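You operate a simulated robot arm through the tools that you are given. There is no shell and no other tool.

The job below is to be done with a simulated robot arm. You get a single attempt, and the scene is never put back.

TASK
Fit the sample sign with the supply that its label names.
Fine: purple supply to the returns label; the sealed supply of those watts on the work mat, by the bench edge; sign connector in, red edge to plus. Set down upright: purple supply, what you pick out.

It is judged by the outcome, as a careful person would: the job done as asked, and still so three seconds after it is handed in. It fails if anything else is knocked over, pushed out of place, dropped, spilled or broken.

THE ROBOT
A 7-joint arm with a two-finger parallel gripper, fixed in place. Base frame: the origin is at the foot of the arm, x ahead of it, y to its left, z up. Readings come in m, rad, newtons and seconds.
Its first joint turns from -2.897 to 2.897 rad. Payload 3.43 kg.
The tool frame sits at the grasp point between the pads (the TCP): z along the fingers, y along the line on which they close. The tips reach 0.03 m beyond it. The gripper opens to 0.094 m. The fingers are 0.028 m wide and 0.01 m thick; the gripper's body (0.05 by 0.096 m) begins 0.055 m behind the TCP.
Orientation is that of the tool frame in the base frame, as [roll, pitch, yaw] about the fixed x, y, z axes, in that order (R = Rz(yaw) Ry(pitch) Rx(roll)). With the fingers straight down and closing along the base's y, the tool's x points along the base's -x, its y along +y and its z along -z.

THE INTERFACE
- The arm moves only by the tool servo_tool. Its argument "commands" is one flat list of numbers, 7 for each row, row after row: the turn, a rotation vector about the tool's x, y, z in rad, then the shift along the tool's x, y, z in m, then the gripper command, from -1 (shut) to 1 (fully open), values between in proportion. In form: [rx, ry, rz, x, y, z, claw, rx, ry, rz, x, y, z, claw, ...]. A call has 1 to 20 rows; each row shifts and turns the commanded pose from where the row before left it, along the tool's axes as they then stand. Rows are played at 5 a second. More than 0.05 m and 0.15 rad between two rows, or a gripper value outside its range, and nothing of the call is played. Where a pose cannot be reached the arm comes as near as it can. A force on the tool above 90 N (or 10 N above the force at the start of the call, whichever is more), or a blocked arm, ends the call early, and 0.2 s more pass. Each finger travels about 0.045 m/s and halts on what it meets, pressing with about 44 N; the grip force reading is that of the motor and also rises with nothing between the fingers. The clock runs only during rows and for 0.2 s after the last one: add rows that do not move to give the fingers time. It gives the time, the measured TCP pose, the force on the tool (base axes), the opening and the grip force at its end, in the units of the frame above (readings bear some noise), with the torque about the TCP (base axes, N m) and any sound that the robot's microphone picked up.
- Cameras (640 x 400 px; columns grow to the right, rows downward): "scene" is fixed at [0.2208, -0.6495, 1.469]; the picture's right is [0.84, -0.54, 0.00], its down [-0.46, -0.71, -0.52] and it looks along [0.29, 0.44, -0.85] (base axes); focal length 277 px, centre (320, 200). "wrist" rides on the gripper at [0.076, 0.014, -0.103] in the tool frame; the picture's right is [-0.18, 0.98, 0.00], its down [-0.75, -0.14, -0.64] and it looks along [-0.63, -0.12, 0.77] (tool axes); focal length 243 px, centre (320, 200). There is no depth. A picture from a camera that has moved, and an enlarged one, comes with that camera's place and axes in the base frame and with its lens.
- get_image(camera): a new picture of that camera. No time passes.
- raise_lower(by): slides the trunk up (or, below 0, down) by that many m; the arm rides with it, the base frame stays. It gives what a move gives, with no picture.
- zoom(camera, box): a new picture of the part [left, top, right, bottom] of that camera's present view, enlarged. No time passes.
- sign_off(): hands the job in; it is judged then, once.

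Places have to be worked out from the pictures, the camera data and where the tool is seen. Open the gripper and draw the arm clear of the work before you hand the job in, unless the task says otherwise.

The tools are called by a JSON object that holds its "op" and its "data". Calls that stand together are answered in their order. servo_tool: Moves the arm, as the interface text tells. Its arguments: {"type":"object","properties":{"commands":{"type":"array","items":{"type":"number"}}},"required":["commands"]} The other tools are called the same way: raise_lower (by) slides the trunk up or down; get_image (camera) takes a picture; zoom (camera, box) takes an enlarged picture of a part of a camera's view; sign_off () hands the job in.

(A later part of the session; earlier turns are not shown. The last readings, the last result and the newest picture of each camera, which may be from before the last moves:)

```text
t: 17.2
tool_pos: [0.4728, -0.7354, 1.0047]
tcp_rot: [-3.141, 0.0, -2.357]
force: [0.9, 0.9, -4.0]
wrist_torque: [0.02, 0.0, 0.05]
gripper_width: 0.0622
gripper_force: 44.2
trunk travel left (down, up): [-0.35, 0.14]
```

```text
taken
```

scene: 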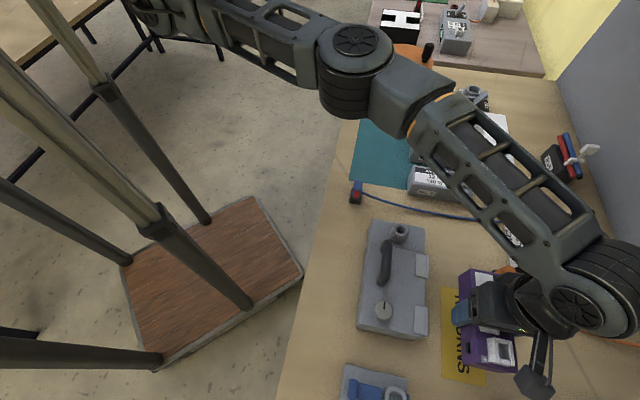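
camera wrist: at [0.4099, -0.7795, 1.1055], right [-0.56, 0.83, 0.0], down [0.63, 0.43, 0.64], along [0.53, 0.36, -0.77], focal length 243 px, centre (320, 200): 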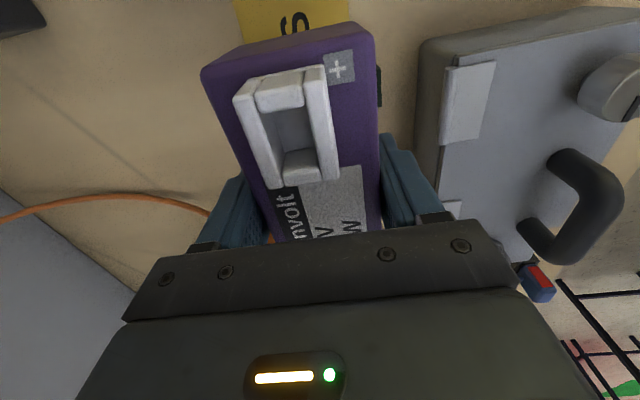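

Measured against the label edges, I need about -5.5 mm along tool y and +8.5 mm along tool x to centre the box. I'll make that correction and come down to z≈0.945.

{"op": "servo_tool", "data": {"commands": [0, 0, 0, 0.0085, -0.0055, 0, -1, 0, 0, 0, 0, 0, 0.02, -1, 0, 0, 0, 0, 0, 0.02, -1, 0, 0, 0, 0, 0, 0.015, -1, 0, 0, 0, 0, 0, 0.005, -1, 0, 0, 0, 0, 0, 0, -1]}}

{"op": "get_image", "data": {"camera": "wrist"}}

{"op": "zoom", "data": {"camera": "scene", "box": [400, 230, 560, 400]}}

```text
t: 18.6
tool_pos: [0.4712, -0.7407, 0.943]
tcp_rot: [-3.141, 0.0, -2.357]
force: [1.4, -0.6, -3.7]
wrist_torque: [-0.01, 0.01, -0.02]
gripper_width: 0.0622
gripper_force: 44.2
out of reach, approached as far as the arm can: row 4
trunk travel left (down, up): [-0.35, 0.14]
```

```text
taken
camera wrist: at [0.4075, -0.7856, 1.0446], right [-0.56, 0.83, 0.0], down [0.63, 0.43, 0.64], along [0.53, 0.36, -0.77], focal length 243 px, centre (320, 200)
```

wrist: 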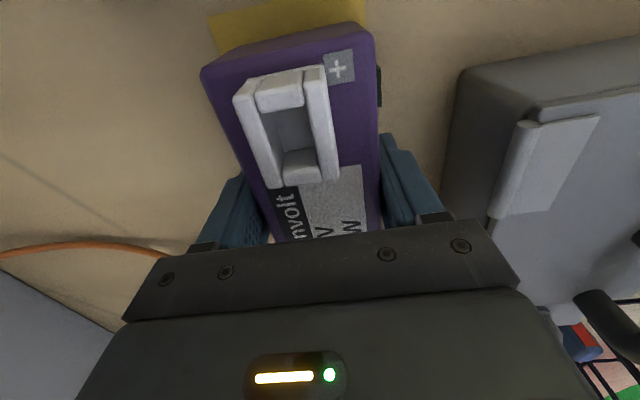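

```text
2.35 times, centred on (480, 315) of scene
camera zoom: at [0.2208, -0.6495, 1.469], right [0.84, -0.54, 0.0], down [-0.46, -0.71, -0.52], along [0.29, 0.44, -0.85], focal length 651 px, centre (-56, -71)
```

zoom: 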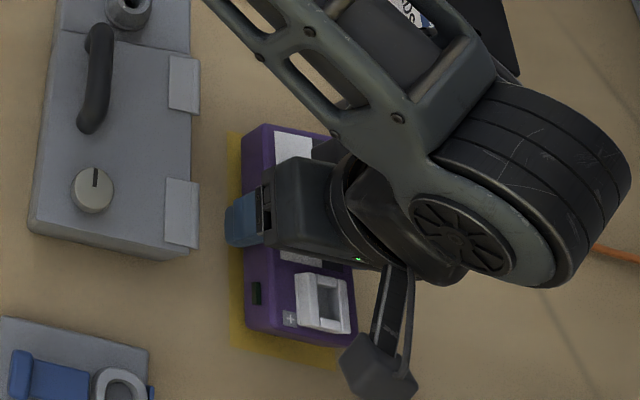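

Label edges seen past the box put it 2–3 mm off centre in each direction. A small trim, then lower onto the label at z≈0.933.

{"op": "servo_tool", "data": {"commands": [0, 0, 0, 0.003, -0.003, 0, -1, 0, 0, 0, 0, 0, 0.004, -1, 0, 0, 0, 0, 0, 0.003, -1, 0, 0, 0, 0, 0, 0.002, -1, 0, 0, 0, 0, 0, 0, -1]}}

```text
t: 19.8
tool_pos: [0.4703, -0.7409, 0.9358]
tcp_rot: [-3.141, 0.0, -2.358]
force: [0.7, -0.3, -3.7]
wrist_torque: [0.01, 0.01, 0.01]
gripper_width: 0.0621
gripper_force: 44.1
out of reach, approached as far as the arm can: row 1
trunk travel left (down, up): [-0.35, 0.14]
```

The arm is at its reach limit sideways, but the box still lies within the label (about 3 mm off centre). I'll lower gently until the load transfers.

{"op": "servo_tool", "data": {"commands": [0, 0, 0, 0, 0, 0.002, -1, 0, 0, 0, 0, 0, 0.002, -1, 0, 0, 0, 0, 0, 0, -1]}}

{"op": "get_image", "data": {"camera": "wrist"}}

{"op": "zoom", "data": {"camera": "scene", "box": [430, 260, 520, 390]}}

```text
t: 20.6
tool_pos: [0.4705, -0.7391, 0.9311]
tcp_rot: [-3.14, -0.001, -2.357]
force: [-0.3, -0.6, -4.1]
wrist_torque: [0.01, 0.03, -0.02]
gripper_width: 0.0619
gripper_force: 44.0
trunk travel left (down, up): [-0.35, 0.14]
```

```text
taken
camera wrist: at [0.407, -0.7841, 1.0321], right [-0.56, 0.83, 0.0], down [0.63, 0.43, 0.64], along [0.53, 0.36, -0.77], focal length 243 px, centre (320, 200)
```

wrist: 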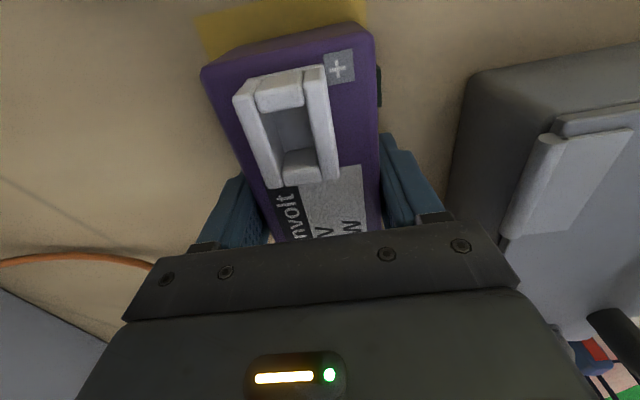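

```text
3.08 times, centred on (475, 325) of scene
camera zoom: at [0.2208, -0.6495, 1.469], right [0.84, -0.54, 0.0], down [-0.46, -0.71, -0.52], along [0.29, 0.44, -0.85], focal length 852 px, centre (-157, -185)
```

zoom: 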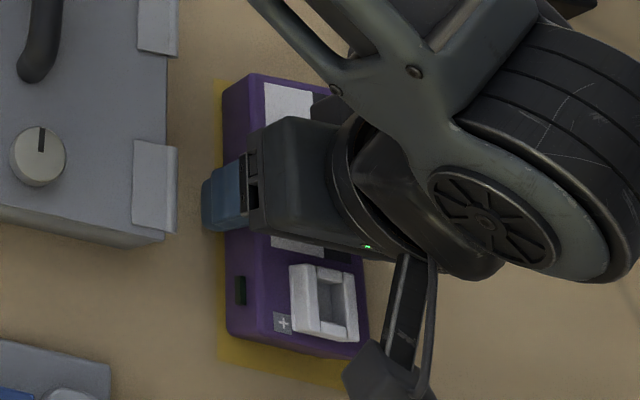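

Still carrying the weight, just above the label. I'll try one more sideways trim of 5 mm before touching down.

{"op": "servo_tool", "data": {"commands": [0, 0, 0, 0.002, -0.005, -0.001, -1, 0, 0, 0, 0, 0, 0, -1, 0, 0, 0, 0, 0, 0, -1]}}

```text
t: 21.4
tool_pos: [0.471, -0.7391, 0.9316]
tcp_rot: [-3.141, 0.001, -2.358]
force: [0.0, -0.6, -3.4]
wrist_torque: [-0.02, 0.02, 0.0]
gripper_width: 0.062
gripper_force: 44.5
out of reach, approached as far as the arm can: row 1
trunk travel left (down, up): [-0.35, 0.14]
```

No further reach sideways; by my estimate the box footprint still lies inside the label, so I'll set it down here.

{"op": "servo_tool", "data": {"commands": [0, 0, 0, 0, 0, 0.002, -1, 0, 0, 0, 0, 0, 0.001, -1, 0, 0, 0, 0, 0, 0, -1]}}

```text
t: 22.2
tool_pos: [0.4705, -0.7395, 0.9297]
tcp_rot: [-3.138, -0.002, -2.356]
force: [1.1, -1.2, 12.4]
wrist_torque: [0.47, 0.26, 0.01]
gripper_width: 0.0622
gripper_force: 44.1
trunk travel left (down, up): [-0.35, 0.14]
```

Contact (+12 N). Opening the fingers gently to about 0.08 m, then rising straight up.

{"op": "servo_tool", "data": {"commands": [0, 0, 0, 0, 0, -0.001, 0.4, 0, 0, 0, 0, 0, 0, 0.7, 0, 0, 0, 0, 0, 0, 0.7, 0, 0, 0, 0, 0, 0, 0.7]}}

{"op": "get_image", "data": {"camera": "wrist"}}

```text
t: 23.2
tool_pos: [0.4706, -0.7398, 0.93]
tcp_rot: [-3.14, 0.0, -2.355]
force: [2.7, -1.5, 11.4]
wrist_torque: [0.44, 0.22, -0.12]
gripper_width: 0.0783
gripper_force: 0.0
trunk travel left (down, up): [-0.35, 0.14]
```

```text
taken
camera wrist: at [0.4067, -0.7838, 1.0314], right [-0.56, 0.83, 0.0], down [0.63, 0.43, 0.64], along [0.53, 0.36, -0.77], focal length 243 px, centre (320, 200)
```

wrist: 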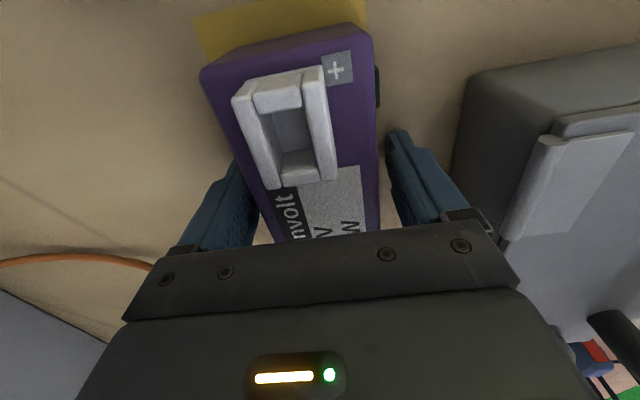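

Purple is released; the residual force is just a fingertip on the bench. Rising straight up to clear, then looking at the result.

{"op": "servo_tool", "data": {"commands": [0, 0, 0, 0, 0, -0.01, 0.7, 0, 0, 0, 0, 0, -0.02, 0.7, 0, 0, 0, 0, 0, -0.03, 0.8, 0, 0, 0, 0, 0, -0.04, 1, 0, 0, 0, 0, 0, -0.04, 1, 0, 0, 0, 0, 0, -0.04, 1, 0, 0, 0, 0, 0, 0, 1]}}

{"op": "get_image", "data": {"camera": "wrist"}}

{"op": "get_image", "data": {"camera": "scene"}}

```text
t: 24.8
tool_pos: [0.4721, -0.7415, 1.1101]
tcp_rot: [-3.141, 0.0, -2.356]
force: [0.0, -0.1, 0.2]
wrist_torque: [0.01, -0.01, 0.0]
gripper_width: 0.0939
gripper_force: 0.0
trunk travel left (down, up): [-0.35, 0.14]
```

```text
taken
camera wrist: at [0.4086, -0.7857, 1.2114], right [-0.56, 0.83, 0.0], down [0.63, 0.43, 0.64], along [0.53, 0.36, -0.77], focal length 243 px, centre (320, 200)
```

wrist: 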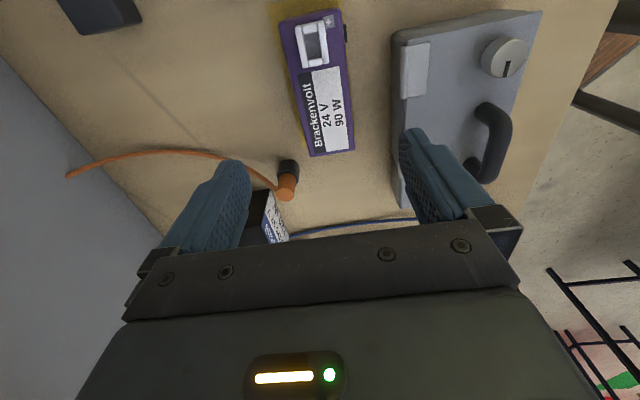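

```text
taken
```

scene: 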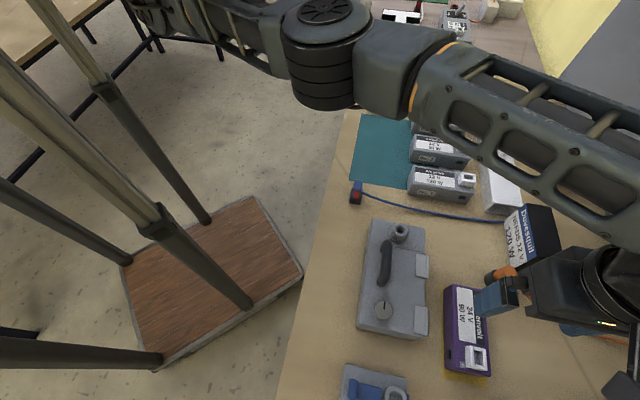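

Purple stands upright on the RETURNS label. Next I'll look closely at the parked SIGN plug to plan how the red edge must line up, moving over at z≈1.15.

{"op": "servo_tool", "data": {"commands": [0, 0, 0, 0, 0, -0.04, 1, 0, 0, 0, -0.0284, 0.02965, 0, 1, 0, 0, 0, -0.0284, 0.02965, 0, 1, 0, 0, 0, -0.0284, 0.02965, 0, 1, 0, 0, 0, -0.0284, 0.02965, 0, 1, 0, 0, 0, -0.0284, 0.02965, 0, 1, 0, 0, 0, -0.0284, 0.02965, 0, 1, 0, 0, 0, -0.0284, 0.02965, 0, 1, 0, 0, 0, -0.0284, 0.02965, 0, 1, 0, 0, 0, 0, 0, 0.03, 1, 0, 0, 0, 0, 0, 0.03, 1, 0, 0, 0, 0, 0, 0, 1]}}

{"op": "get_image", "data": {"camera": "wrist"}}

{"op": "get_image", "data": {"camera": "scene"}}

{"op": "zoom", "data": {"camera": "scene", "box": [425, 270, 515, 390]}}

```text
t: 27.4
tool_pos: [0.4626, -0.4077, 1.0897]
tcp_rot: [-3.141, 0.0, -2.356]
force: [-0.3, -0.3, 0.1]
wrist_torque: [-0.05, -0.01, -0.02]
gripper_width: 0.0942
gripper_force: 0.1
out of reach, approached as far as the arm can: row 1
trunk travel left (down, up): [-0.35, 0.14]
```

```text
taken
camera wrist: at [0.3995, -0.4526, 1.1905], right [-0.56, 0.83, 0.0], down [0.63, 0.43, 0.64], along [0.53, 0.36, -0.77], focal length 243 px, centre (320, 200)
```

wrist: 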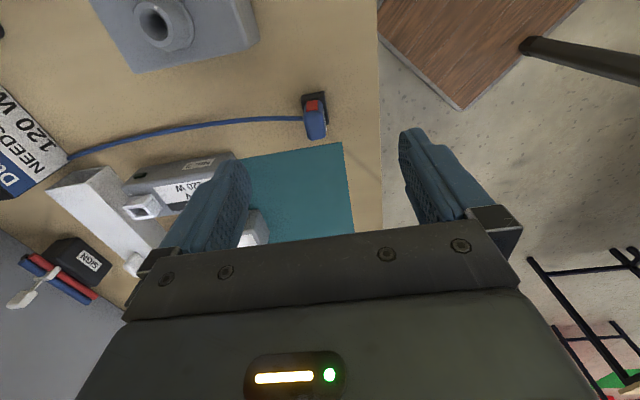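

```text
taken
```

scene: 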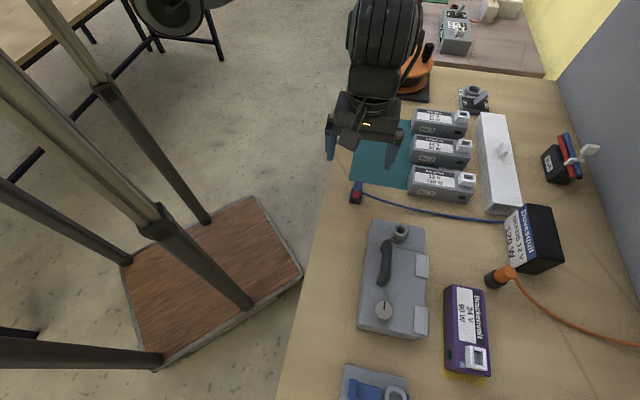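

```text
3.33 times, centred on (470, 330) of scene
camera zoom: at [0.2208, -0.6495, 1.469], right [0.84, -0.54, 0.0], down [-0.46, -0.71, -0.52], along [0.29, 0.44, -0.85], focal length 922 px, centre (-180, -233)
```

zoom: 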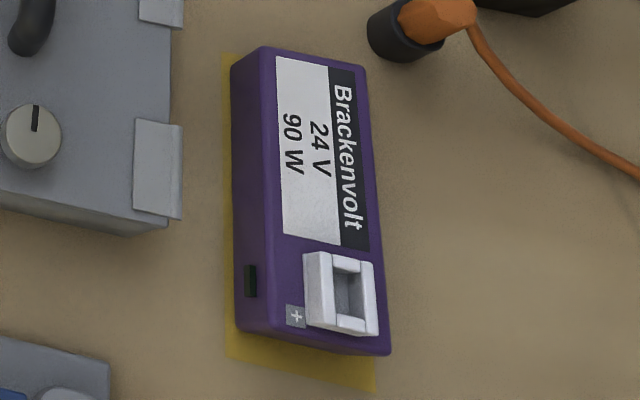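

Purple's footprint lies within the yellow label. Now a close look at the plug.

{"op": "zoom", "data": {"camera": "wrist", "box": [270, 60, 370, 160]}}

{"op": "zoom", "data": {"camera": "scene", "box": [335, 170, 385, 215]}}

```text
4.00 times, centred on (320, 110) of wrist
camera zoom: at [0.3995, -0.4526, 1.1905], right [-0.56, 0.83, 0.0], down [0.63, 0.43, 0.64], along [0.53, 0.36, -0.77], focal length 970 px, centre (320, 560)
```

zoom: 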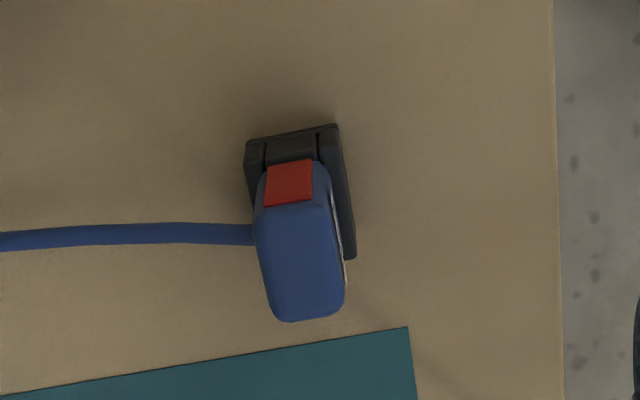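

```text
8.89 times, centred on (360, 192) of scene
camera zoom: at [0.2208, -0.6495, 1.469], right [0.84, -0.54, 0.0], down [-0.46, -0.71, -0.52], along [0.29, 0.44, -0.85], focal length 2460 px, centre (-36, 267)
```

zoom: 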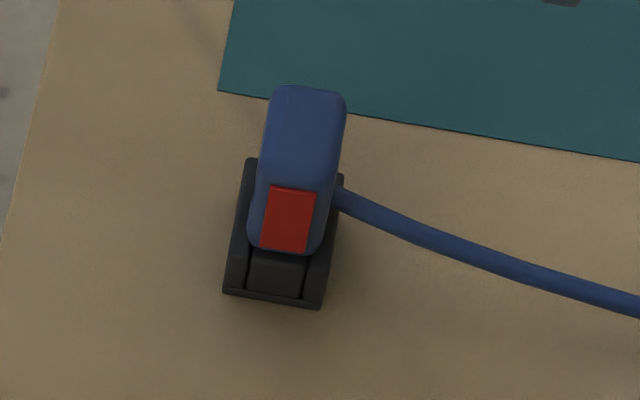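

The plug stands upright in its holder: red narrow edge faces the low-x/low-y side (toward −45°-edge "low end"), cable leaves on the sign side. If No. 3 is set where purple stood, socket end toward the plug, the red edge would face the plus end without turning the plug. I'll yaw the gripper by +90° (to about -0.785) and move over No. 3.

{"op": "servo_tool", "data": {"commands": [0, 0, -0.1428, 0, 0, -0.005, 1, 0, 0, -0.1428, 0, 0, -0.005, 1, 0, 0, -0.1428, 0, 0, 0, 1, 0, 0, -0.1428, 0, 0, 0, 1, 0, 0, -0.1428, 0, 0, 0, 1, 0, 0, -0.1428, 0, 0, 0, 1, 0, 0, -0.1428, 0, 0, 0, 1, 0, 0, -0.1428, 0, 0, 0, 1, 0, 0, -0.1428, 0, 0, 0, 1, 0, 0, -0.1428, 0, 0, 0, 1, 0, 0, -0.1428, 0, 0, 0, 1, 0, 0, 0, 0.0322, -0.0126, 0, 1, 0, 0, 0, 0.0322, -0.0126, 0, 1, 0, 0, 0, 0.0322, -0.0126, 0, 1, 0, 0, 0, 0.0322, -0.0126, 0, 1, 0, 0, 0, 0.0322, -0.0126, 0, 1, 0, 0, 0, 0.0322, -0.0126, 0, 1, 0, 0, 0, 0, 0, 0, 1]}}

{"op": "get_image", "data": {"camera": "wrist"}}

{"op": "zoom", "data": {"camera": "wrist", "box": [200, 0, 440, 220]}}

{"op": "get_image", "data": {"camera": "scene"}}

```text
t: 31.2
tool_pos: [0.6549, -0.4895, 1.1005]
tcp_rot: [-3.141, 0.001, -0.787]
force: [-0.4, 0.0, -0.5]
wrist_torque: [-0.02, -0.02, 0.0]
gripper_width: 0.094
gripper_force: 0.0
trunk travel left (down, up): [-0.35, 0.14]
```

```text
taken
camera wrist: at [0.6988, -0.5542, 1.2016], right [-0.83, -0.56, 0.0], down [-0.43, 0.63, 0.64], along [-0.36, 0.53, -0.77], focal length 243 px, centre (320, 200)
```

wrist: 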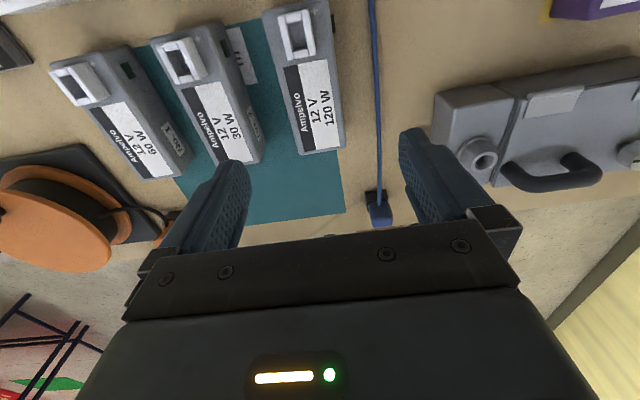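

```text
1.82 times, centred on (320, 110) of wrist
camera zoom: at [0.6988, -0.5542, 1.2016], right [-0.83, -0.56, 0.0], down [-0.43, 0.63, 0.64], along [-0.36, 0.53, -0.77], focal length 441 px, centre (320, 364)
```

zoom: 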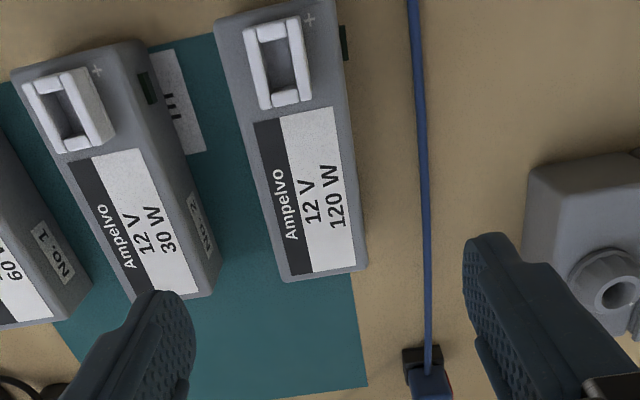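

```text
taken
```

scene: 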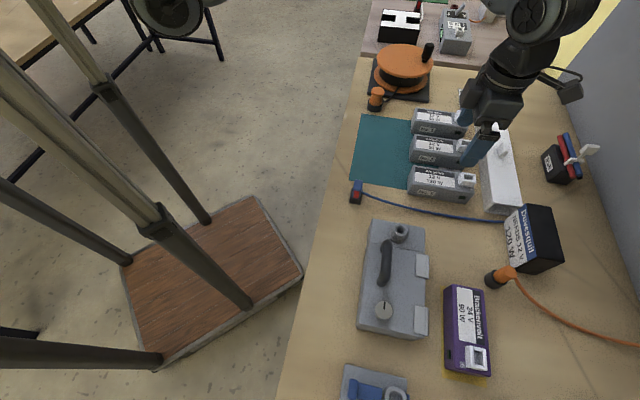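

No. 3's centre is at about (0.664,-0.487), aligned with the tool. I'll shift (+5 mm tool x, −8 mm tool y), narrow the opening to ≈0.08 to stay clear of No. 2, and go down to z≈0.96.

{"op": "servo_tool", "data": {"commands": [0, 0, 0, 0.005, -0.008, 0, 0.75, 0, 0, 0, 0, 0, 0.03, 0.75, 0, 0, 0, 0, 0, 0.03, 0.75, 0, 0, 0, 0, 0, 0.03, 0.75, 0, 0, 0, 0, 0, 0.03, 0.75, 0, 0, 0, 0, 0, 0.02, 0.75, 0, 0, 0, 0, 0, 0, 0.75]}}

{"op": "get_image", "data": {"camera": "wrist"}}

{"op": "zoom", "data": {"camera": "scene", "box": [380, 90, 530, 220]}}

```text
t: 32.8
tool_pos: [0.6627, -0.4889, 0.9583]
tcp_rot: [3.141, 0.001, -0.784]
force: [-0.5, 0.2, -0.9]
wrist_torque: [0.03, 0.0, 0.0]
gripper_width: 0.0823
gripper_force: 0.0
trunk travel left (down, up): [-0.35, 0.14]
```

```text
taken
camera wrist: at [0.7071, -0.5534, 1.0604], right [-0.83, -0.56, 0.0], down [-0.43, 0.63, 0.64], along [-0.36, 0.53, -0.77], focal length 243 px, centre (320, 200)
```

wrist: 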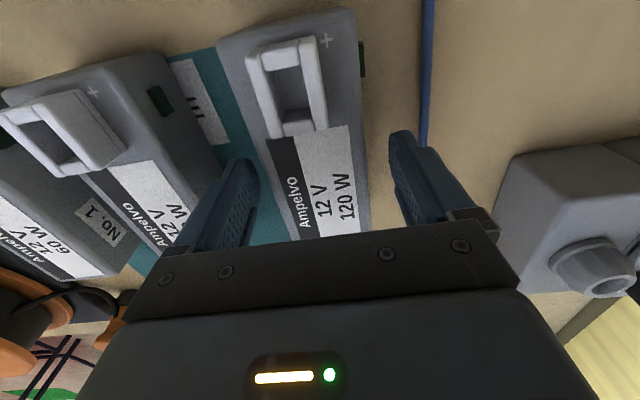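

```text
3.08 times, centred on (455, 155) of scene
camera zoom: at [0.2208, -0.6495, 1.469], right [0.84, -0.54, 0.0], down [-0.46, -0.71, -0.52], along [0.29, 0.44, -0.85], focal length 852 px, centre (-95, 338)
```

zoom: 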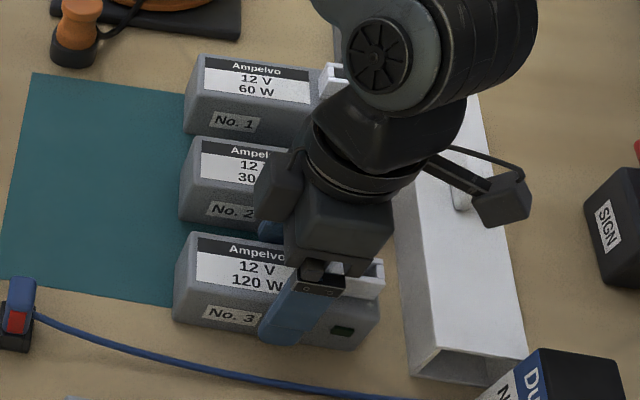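

Centred to about 2 mm with clearance on both sides. Lowering to z≈0.935 and closing.

{"op": "servo_tool", "data": {"commands": [0, 0, 0, 0, -0.002, 0.008, 0.75, 0, 0, 0, 0, 0, 0.008, 0.75, 0, 0, 0, 0, 0, 0.007, 0.75, 0, 0, 0, 0, 0, 0, 0.75]}}

{"op": "get_image", "data": {"camera": "wrist"}}

```text
t: 33.8
tool_pos: [0.6636, -0.4862, 0.9364]
tcp_rot: [3.139, 0.001, -0.787]
force: [0.4, 0.8, -0.6]
wrist_torque: [-0.01, 0.01, 0.02]
gripper_width: 0.0824
gripper_force: 0.0
trunk travel left (down, up): [-0.35, 0.14]
```

```text
taken
camera wrist: at [0.7081, -0.5515, 1.0382], right [-0.83, -0.56, 0.0], down [-0.43, 0.63, 0.64], along [-0.36, 0.53, -0.77], focal length 243 px, centre (320, 200)
```

wrist: 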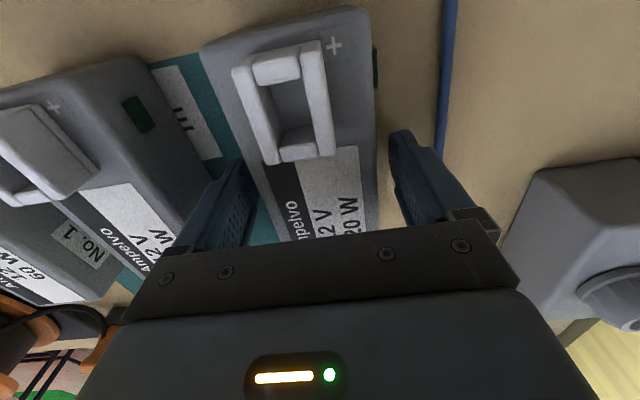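

Clear of the bench; closing on No. 3.

{"op": "servo_tool", "data": {"commands": [0, 0, 0, 0, 0, 0.001, 0.4, 0, 0, 0, 0, 0, 0, -1, 0, 0, 0, 0, 0, 0, -1, 0, 0, 0, 0, 0, 0, -1, 0, 0, 0, 0, 0, 0, -1]}}

```text
t: 35.0
tool_pos: [0.6644, -0.4871, 0.935]
tcp_rot: [3.141, 0.001, -0.784]
force: [-1.4, -0.4, 1.0]
wrist_torque: [0.03, 0.05, 0.0]
gripper_width: 0.0623
gripper_force: 44.1
trunk travel left (down, up): [-0.35, 0.14]
```

No. 3 is gripped (0.0623 m). Lifting straight up.

{"op": "servo_tool", "data": {"commands": [0, 0, 0, 0, 0, -0.01, -1, 0, 0, 0, 0, 0, -0.02, -1, 0, 0, 0, 0, 0, -0.03, -1, 0, 0, 0, 0, 0, -0.04, -1, 0, 0, 0, 0, 0, -0.04, -1, 0, 0, 0, 0, 0, 0, -1]}}

{"op": "get_image", "data": {"camera": "wrist"}}

{"op": "get_image", "data": {"camera": "scene"}}

```text
t: 36.4
tool_pos: [0.6639, -0.4862, 1.0734]
tcp_rot: [3.14, 0.001, -0.787]
force: [-0.3, 1.0, -4.1]
wrist_torque: [-0.01, 0.02, -0.04]
gripper_width: 0.0623
gripper_force: 43.5
trunk travel left (down, up): [-0.35, 0.14]
```

```text
taken
camera wrist: at [0.7076, -0.5518, 1.1754], right [-0.83, -0.56, 0.0], down [-0.43, 0.63, 0.64], along [-0.36, 0.53, -0.77], focal length 243 px, centre (320, 200)
```

wrist: 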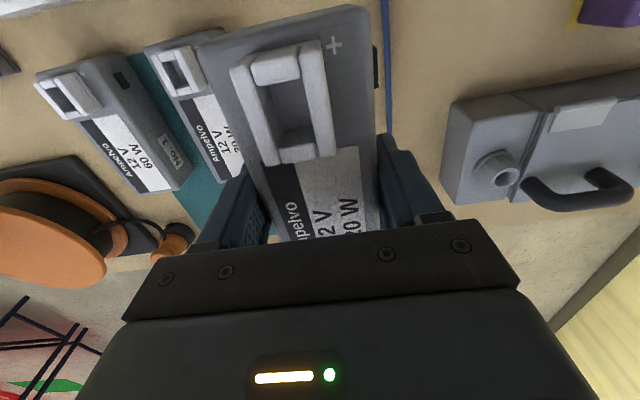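

```text
taken
```

scene: 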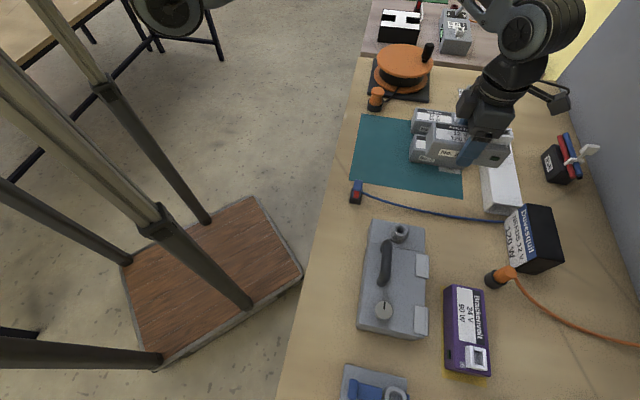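

No. 3 is up. While the view is open, I'll read the label it uncovered before going further.

{"op": "zoom", "data": {"camera": "scene", "box": [400, 140, 480, 205]}}

{"op": "zoom", "data": {"camera": "wrist", "box": [200, 0, 400, 130]}}

```text
6.15 times, centred on (440, 172) of scene
camera zoom: at [0.2208, -0.6495, 1.469], right [0.84, -0.54, 0.0], down [-0.46, -0.71, -0.52], along [0.29, 0.44, -0.85], focal length 1703 px, centre (-418, 369)
```

zoom: 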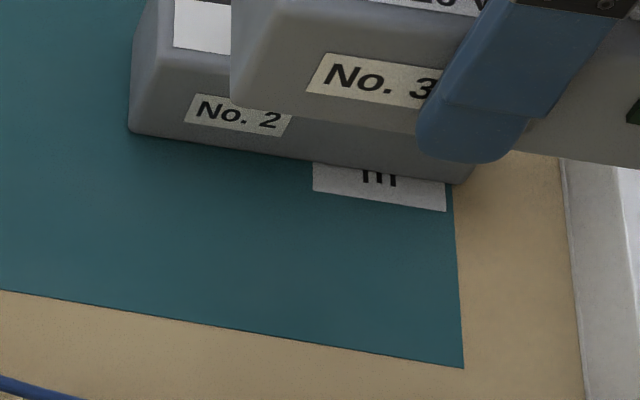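

```text
3.08 times, centred on (300, 65) of wrist
camera zoom: at [0.7076, -0.5518, 1.1754], right [-0.83, -0.56, 0.0], down [-0.43, 0.63, 0.64], along [-0.36, 0.53, -0.77], focal length 746 px, centre (382, 615)
```

zoom: 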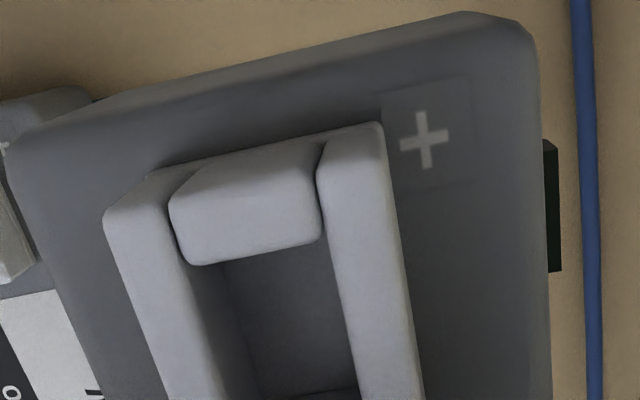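

The "+" sits at the outer end of the socket, as assumed. I'll raise a little, carry No. 3 over the empty mat spot at about (0.617,-0.295), and turn it -90° so the socket end points toward the plug.

{"op": "servo_tool", "data": {"commands": [0, 0, 0, 0, 0, -0.03, -1, 0, 0, 0, -0.0336, -0.0205, 0, -1, 0, 0, 0, -0.0336, -0.0205, 0, -1, 0, 0, 0, -0.0336, -0.0205, 0, -1, 0, 0, 0, -0.0336, -0.0205, 0, -1, 0, 0, 0, -0.0336, -0.0205, 0, -1, 0, 0, 0.1428, 0, 0, 0, -1, 0, 0, 0.1428, 0, 0, 0, -1, 0, 0, 0.1428, 0, 0, 0, -1, 0, 0, 0.1428, 0, 0, 0, -1, 0, 0, 0.1428, 0, 0, 0, -1, 0, 0, 0.1428, 0, 0, 0, -1, 0, 0, 0.1428, 0, 0, 0, -1, 0, 0, 0.1428, 0, 0, 0, -1, 0, 0, 0.1428, 0, 0, 0, -1, 0, 0, 0.1428, 0, 0, 0, -1, 0, 0, 0.1428, 0, 0, 0, -1, 0, 0, 0, 0, 0, 0, -1]}}

{"op": "get_image", "data": {"camera": "wrist"}}

{"op": "get_image", "data": {"camera": "scene"}}

```text
t: 40.2
tool_pos: [0.6167, -0.2959, 1.107]
tcp_rot: [3.142, 0.0, -2.358]
force: [0.5, -0.2, -4.2]
wrist_torque: [-0.01, 0.03, 0.01]
gripper_width: 0.0622
gripper_force: 44.3
trunk travel left (down, up): [-0.35, 0.14]
```

```text
taken
camera wrist: at [0.5538, -0.3397, 1.207], right [-0.56, 0.83, 0.0], down [0.63, 0.43, 0.64], along [0.53, 0.36, -0.77], focal length 243 px, centre (320, 200)
```

wrist: 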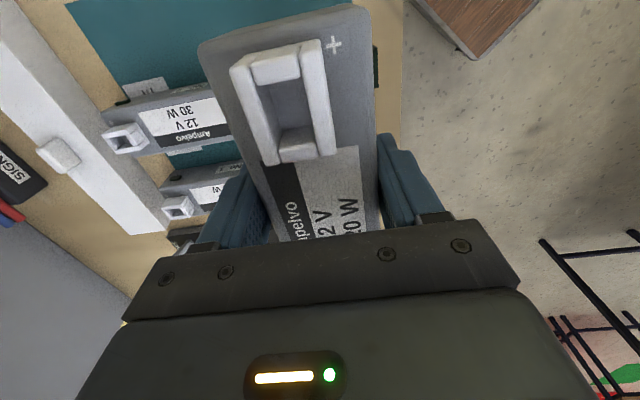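

```text
taken
```

scene: 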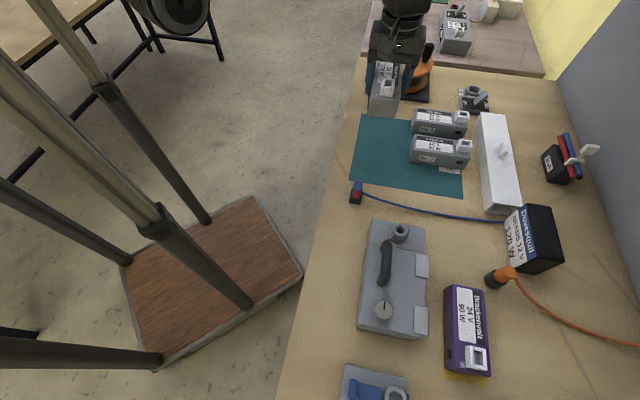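

No. 3 is turned and above the spot. Lowering to z≈0.955 and checking the mat margins.

{"op": "servo_tool", "data": {"commands": [0, 0, 0, 0, 0, 0.03, -1, 0, 0, 0, 0, 0, 0.03, -1, 0, 0, 0, 0, 0, 0.03, -1, 0, 0, 0, 0, 0, 0.03, -1, 0, 0, 0, 0, 0, 0.03, -1, 0, 0, 0, 0, 0, 0, -1]}}

{"op": "get_image", "data": {"camera": "wrist"}}

{"op": "zoom", "data": {"camera": "scene", "box": [330, 80, 490, 220]}}

```text
t: 41.6
tool_pos: [0.6158, -0.2939, 0.9554]
tcp_rot: [3.141, -0.001, -2.356]
force: [-0.7, 0.0, -3.7]
wrist_torque: [0.0, 0.02, 0.01]
gripper_width: 0.0623
gripper_force: 43.9
trunk travel left (down, up): [-0.35, 0.14]
```

```text
taken
camera wrist: at [0.5541, -0.34, 1.0566], right [-0.56, 0.83, 0.0], down [0.63, 0.43, 0.64], along [0.53, 0.36, -0.77], focal length 243 px, centre (320, 200)
```

wrist: 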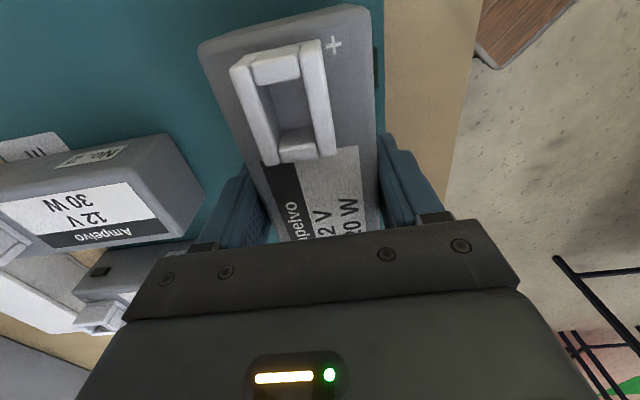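

```text
2.86 times, centred on (410, 150) of scene
camera zoom: at [0.2208, -0.6495, 1.469], right [0.84, -0.54, 0.0], down [-0.46, -0.71, -0.52], along [0.29, 0.44, -0.85], focal length 791 px, centre (63, 343)
```

zoom: 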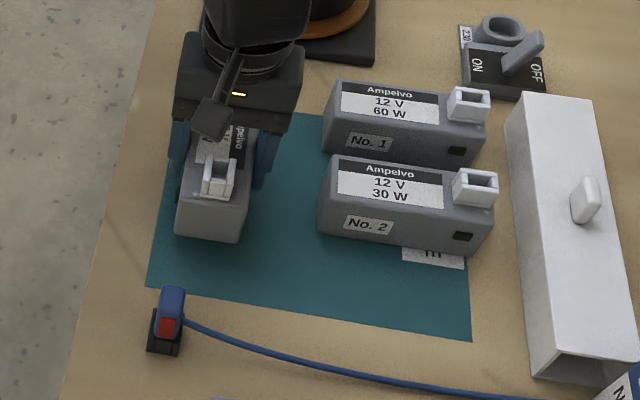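

About 14 mm of mat remains on the bench-edge side, good. Lowering onto the mat.

{"op": "servo_tool", "data": {"commands": [0, 0, 0, 0, 0, 0.01, -1, 0, 0, 0, 0, 0, 0.007, -1, 0, 0, 0, 0, 0, 0.002, -1, 0, 0, 0, 0, 0, 0, -1]}}

```text
t: 42.6
tool_pos: [0.6169, -0.2958, 0.936]
tcp_rot: [3.141, -0.001, -2.356]
force: [0.0, 0.4, -3.1]
wrist_torque: [0.02, -0.01, 0.0]
gripper_width: 0.0621
gripper_force: 44.0
trunk travel left (down, up): [-0.35, 0.14]
```

Load still about −3 N, so it is at the point of touching; another 1 mm at a time.

{"op": "servo_tool", "data": {"commands": [0, 0, 0, 0, 0, 0.001, -1, 0, 0, 0, 0, 0, 0, -1]}}

{"op": "servo_tool", "data": {"commands": [0, 0, 0, 0, 0, 0.0007, -1, 0, 0, 0, 0, 0, 0, -1]}}

```text
t: 43.2
tool_pos: [0.6169, -0.2949, 0.9363]
tcp_rot: [-3.141, 0.001, -2.356]
force: [1.4, 3.0, 5.9]
wrist_torque: [0.22, 0.23, -0.12]
gripper_width: 0.0625
gripper_force: 44.2
trunk travel left (down, up): [-0.35, 0.14]
```

```text
t: 43.8
tool_pos: [0.6166, -0.2944, 0.9342]
tcp_rot: [-3.139, -0.001, -2.356]
force: [3.3, 5.9, 18.3]
wrist_torque: [0.31, 0.46, -0.1]
gripper_width: 0.0618
gripper_force: 44.3
trunk travel left (down, up): [-0.35, 0.14]
```

Contact is firm (+18 N). Opening to ≈0.08 and rising straight up.

{"op": "servo_tool", "data": {"commands": [0, 0, 0, 0, 0, -0.001, 0.3, 0, 0, 0, 0, 0, 0, 0.7, 0, 0, 0, 0, 0, 0, 0.7, 0, 0, 0, 0, 0, 0, 0.7, 0, 0, 0, 0, 0, -0.01, 0.7, 0, 0, 0, 0, 0, -0.03, 0.7, 0, 0, 0, 0, 0, -0.04, 0.7, 0, 0, 0, 0, 0, -0.04, 1, 0, 0, 0, 0, 0, 0, 1]}}

{"op": "get_image", "data": {"camera": "wrist"}}

{"op": "zoom", "data": {"camera": "wrist", "box": [200, 0, 440, 220]}}

{"op": "zoom", "data": {"camera": "scene", "box": [330, 80, 490, 220]}}

```text
t: 45.8
tool_pos: [0.6162, -0.2956, 1.0569]
tcp_rot: [3.141, 0.0, -2.356]
force: [-0.8, 0.3, 0.6]
wrist_torque: [0.02, -0.01, -0.02]
gripper_width: 0.094
gripper_force: 0.1
trunk travel left (down, up): [-0.35, 0.14]
```

```text
taken
camera wrist: at [0.5524, -0.3394, 1.1584], right [-0.56, 0.83, 0.0], down [0.63, 0.43, 0.64], along [0.53, 0.36, -0.77], focal length 243 px, centre (320, 200)
```

wrist: 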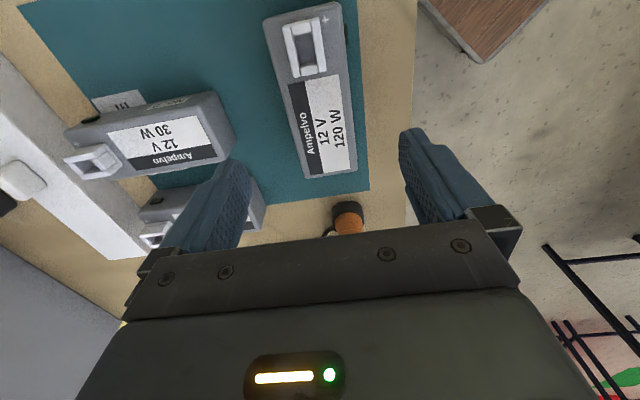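

```text
1.82 times, centred on (320, 110) of wrist
camera zoom: at [0.5524, -0.3394, 1.1584], right [-0.56, 0.83, 0.0], down [0.63, 0.43, 0.64], along [0.53, 0.36, -0.77], focal length 441 px, centre (320, 364)
```

zoom: 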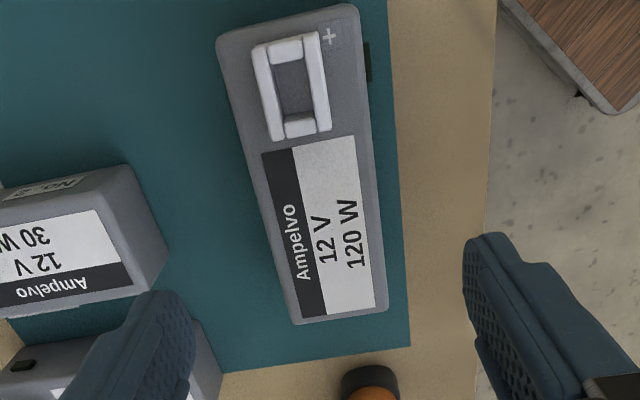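

```text
2.86 times, centred on (410, 150) of scene
camera zoom: at [0.2208, -0.6495, 1.469], right [0.84, -0.54, 0.0], down [-0.46, -0.71, -0.52], along [0.29, 0.44, -0.85], focal length 791 px, centre (63, 343)
```

zoom: 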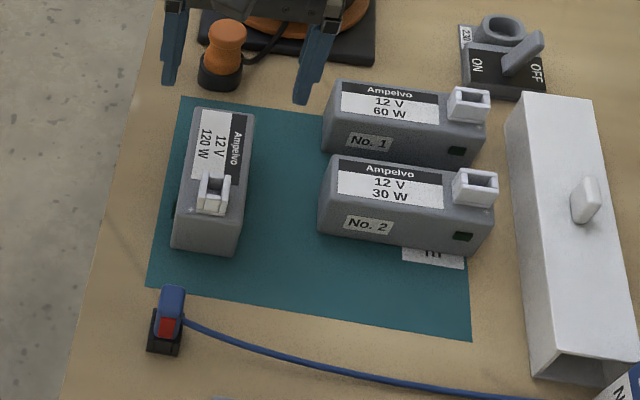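

No. 3 stands upright on the mat by the bench edge. I'll enlarge its socket and then inspect the plug for exact geometry.

{"op": "zoom", "data": {"camera": "wrist", "box": [260, 0, 360, 80]}}

{"op": "zoom", "data": {"camera": "scene", "box": [365, 110, 405, 175]}}

{"op": "zoom", "data": {"camera": "scene", "box": [340, 170, 380, 210]}}

```text
5.00 times, centred on (310, 40) of wrist
camera zoom: at [0.5524, -0.3394, 1.1584], right [-0.56, 0.83, 0.0], down [0.63, 0.43, 0.64], along [0.53, 0.36, -0.77], focal length 1213 px, centre (370, 1000)
```

zoom: 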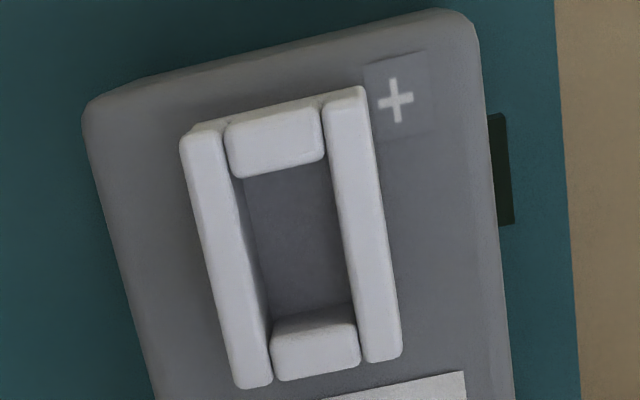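

```text
6.15 times, centred on (385, 142) of scene
camera zoom: at [0.2208, -0.6495, 1.469], right [0.84, -0.54, 0.0], down [-0.46, -0.71, -0.52], along [0.29, 0.44, -0.85], focal length 1703 px, centre (-80, 554)
```

zoom: 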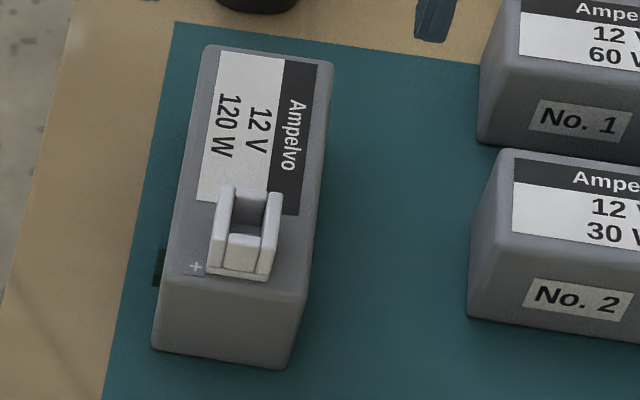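

```text
10.00 times, centred on (360, 190) of scene
camera zoom: at [0.2208, -0.6495, 1.469], right [0.84, -0.54, 0.0], down [-0.46, -0.71, -0.52], along [0.29, 0.44, -0.85], focal length 2767 px, centre (-80, 300)
```

zoom: 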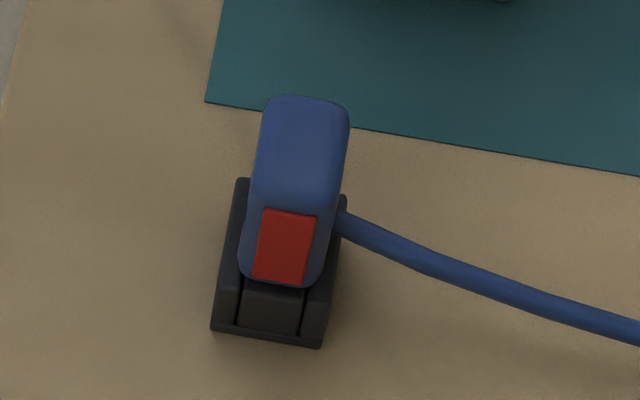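

Slot centre on No. 3 is near (0.583,-0.332), plug top near (0.484,-0.400, z≈0.959). The cable leaves the plug's flat face, so I'll grip it across its narrow ends: yaw back to -0.785 and move above the plug for a closer look.

{"op": "servo_tool", "data": {"commands": [0, 0, 0, 0, 0, -0.03, 1, 0, 0, -0.1428, 0, 0, 0, 1, 0, 0, -0.1428, 0, 0, 0, 1, 0, 0, -0.1428, 0, 0, 0, 1, 0, 0, -0.1428, 0, 0, 0, 1, 0, 0, -0.1428, 0, 0, 0, 1, 0, 0, -0.1428, 0, 0, 0, 1, 0, 0, -0.1428, 0, 0, 0, 1, 0, 0, -0.1428, 0, 0, 0, 1, 0, 0, -0.1428, 0, 0, 0, 1, 0, 0, -0.1428, 0, 0, 0, 1, 0, 0, -0.1428, 0, 0, 0, 1, 0, 0, 0, -0.005, 0.0419, 0, 1, 0, 0, 0, -0.005, 0.0419, 0, 1, 0, 0, 0, -0.005, 0.0419, 0.01, 1, 0, 0, 0, -0.005, 0.0419, 0.01, 1, 0, 0, 0, 0, 0, 0, 1]}}

{"op": "get_image", "data": {"camera": "wrist"}}

{"op": "zoom", "data": {"camera": "wrist", "box": [270, 40, 390, 140]}}

{"op": "get_image", "data": {"camera": "scene"}}

```text
t: 49.4
tool_pos: [0.4838, -0.3995, 1.0669]
tcp_rot: [-3.141, 0.001, -0.785]
force: [-0.4, 0.5, -0.9]
wrist_torque: [-0.02, 0.02, 0.0]
gripper_width: 0.0941
gripper_force: 0.1
trunk travel left (down, up): [-0.35, 0.14]
```

```text
taken
camera wrist: at [0.5289, -0.4646, 1.1685], right [-0.83, -0.56, 0.0], down [-0.43, 0.63, 0.64], along [-0.36, 0.53, -0.77], focal length 243 px, centre (320, 200)
```

wrist: 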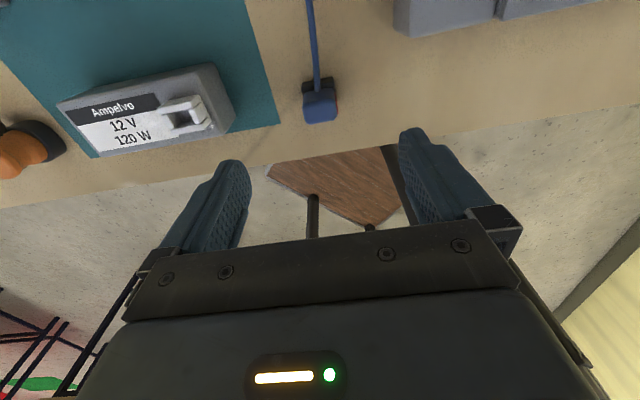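

```text
4.00 times, centred on (330, 90) of wrist
camera zoom: at [0.5289, -0.4646, 1.1685], right [-0.83, -0.56, 0.0], down [-0.43, 0.63, 0.64], along [-0.36, 0.53, -0.77], focal length 970 px, centre (280, 640)
```

zoom: 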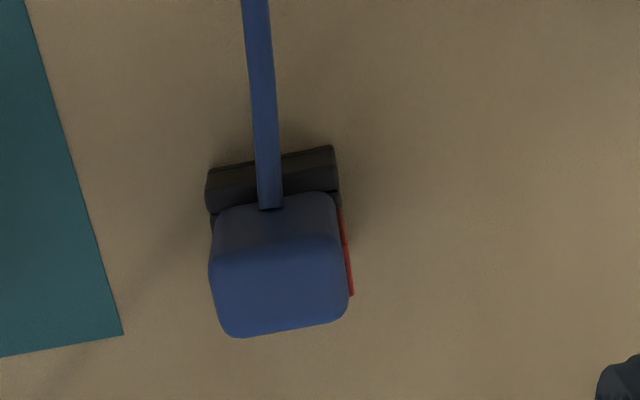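

```text
taken
```

scene: 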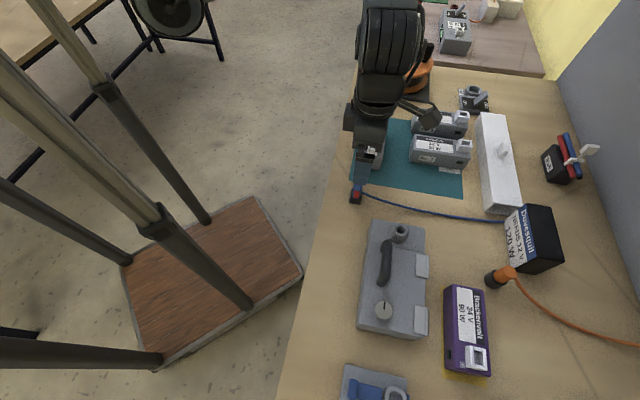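

The TCP is directly above the plug (body ≈28×17 mm, from z≈0.926 to 0.959), red edge on the tool +y side. Narrowing the fingers to ≈0.066 and descending to z≈0.985 for a check.

{"op": "servo_tool", "data": {"commands": [0, 0, 0, 0, 0, 0.02, 0.4, 0, 0, 0, 0, 0, 0.02, 0.4, 0, 0, 0, 0, 0, 0.02, 0.4, 0, 0, 0, 0, 0, 0.02, 0.4, 0, 0, 0, 0, 0, 0, 0.4]}}

{"op": "get_image", "data": {"camera": "wrist"}}

{"op": "zoom", "data": {"camera": "scene", "box": [330, 130, 410, 220]}}

```text
t: 50.6
tool_pos: [0.4847, -0.3988, 0.9861]
tcp_rot: [-3.14, 0.0, -0.786]
force: [-0.6, 0.4, 0.3]
wrist_torque: [0.01, 0.01, -0.03]
gripper_width: 0.0659
gripper_force: 0.0
trunk travel left (down, up): [-0.35, 0.14]
```

```text
taken
camera wrist: at [0.5295, -0.464, 1.0873], right [-0.83, -0.56, 0.0], down [-0.43, 0.63, 0.64], along [-0.36, 0.53, -0.77], focal length 243 px, centre (320, 200)
```

wrist: 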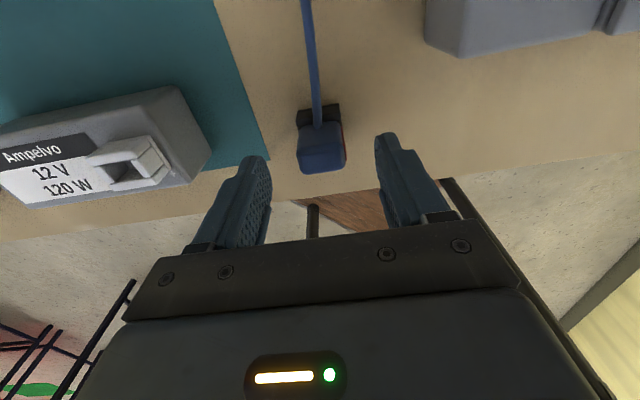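

```text
4.44 times, centred on (370, 175) of scene
camera zoom: at [0.2208, -0.6495, 1.469], right [0.84, -0.54, 0.0], down [-0.46, -0.71, -0.52], along [0.29, 0.44, -0.85], focal length 1230 px, centre (98, 311)
```

zoom: 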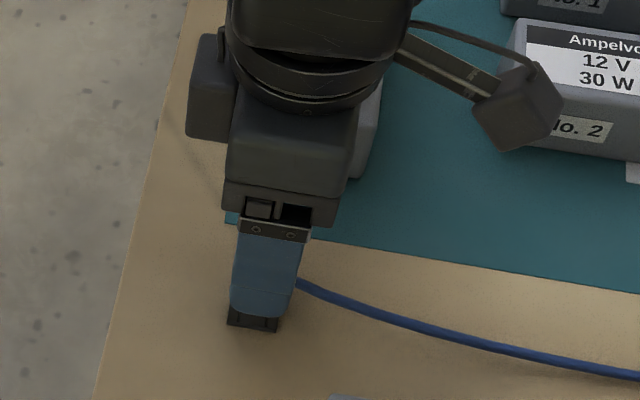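

Fingers straddle the plug; clear of No. 3 and the cable. Lowering to z≈0.963 and closing on it.

{"op": "servo_tool", "data": {"commands": [0, 0, 0, 0, 0, 0.012, 0.4, 0, 0, 0, 0, 0, 0.011, 0.4, 0, 0, 0, 0, 0, 0, 0.4]}}

{"op": "get_image", "data": {"camera": "wrist"}}

```text
t: 51.4
tool_pos: [0.4859, -0.3993, 0.9625]
tcp_rot: [3.141, -0.002, -0.785]
force: [-0.4, 0.0, -0.6]
wrist_torque: [0.01, 0.01, 0.04]
gripper_width: 0.0657
gripper_force: 0.0
trunk travel left (down, up): [-0.35, 0.14]
```

```text
taken
camera wrist: at [0.5297, -0.4639, 1.0647], right [-0.83, -0.56, 0.0], down [-0.43, 0.63, 0.64], along [-0.36, 0.53, -0.77], focal length 243 px, centre (320, 200)
```

wrist: 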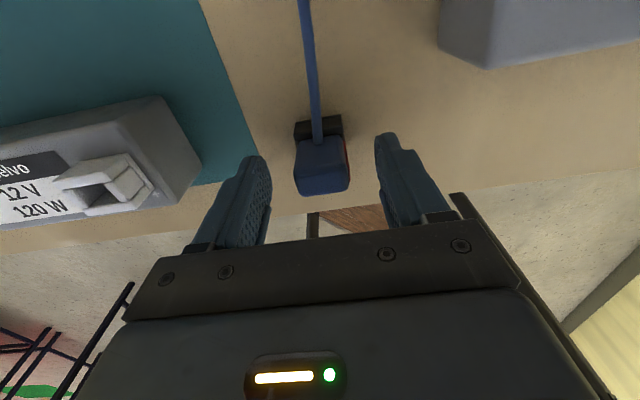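

Plug sits within 2 mm of the tool centre; trim and close.

{"op": "servo_tool", "data": {"commands": [0, 0, 0, 0.002, 0.001, 0, 0.4, 0, 0, 0, 0, 0, 0, 0, 0, 0, 0, 0, 0, 0, -0.2, 0, 0, 0, 0, 0, 0, -1, 0, 0, 0, 0, 0, 0, -1, 0, 0, 0, 0, 0, 0, -1, 0, 0, 0, 0, 0, 0, -1]}}

{"op": "zoom", "data": {"camera": "wrist", "box": [240, 80, 400, 240]}}

```text
t: 53.0
tool_pos: [0.4845, -0.4015, 0.9636]
tcp_rot: [3.139, -0.002, -0.783]
force: [1.6, 1.1, 24.3]
wrist_torque: [0.04, 0.12, -0.06]
gripper_width: 0.0287
gripper_force: 44.1
trunk travel left (down, up): [-0.35, 0.14]
```

```text
2.50 times, centred on (320, 160) of wrist
camera zoom: at [0.5301, -0.4661, 1.0659], right [-0.83, -0.56, 0.0], down [-0.43, 0.63, 0.64], along [-0.36, 0.53, -0.77], focal length 606 px, centre (320, 300)
```

zoom: 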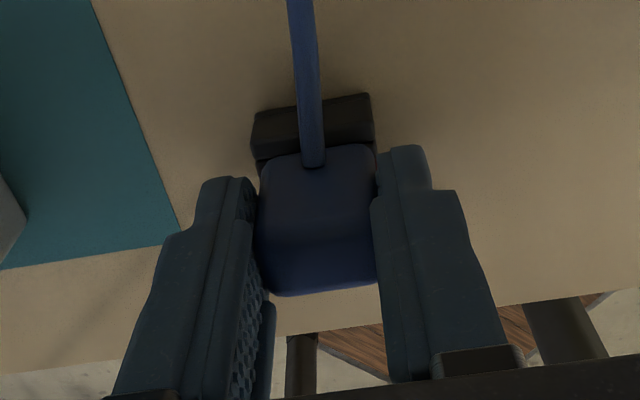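

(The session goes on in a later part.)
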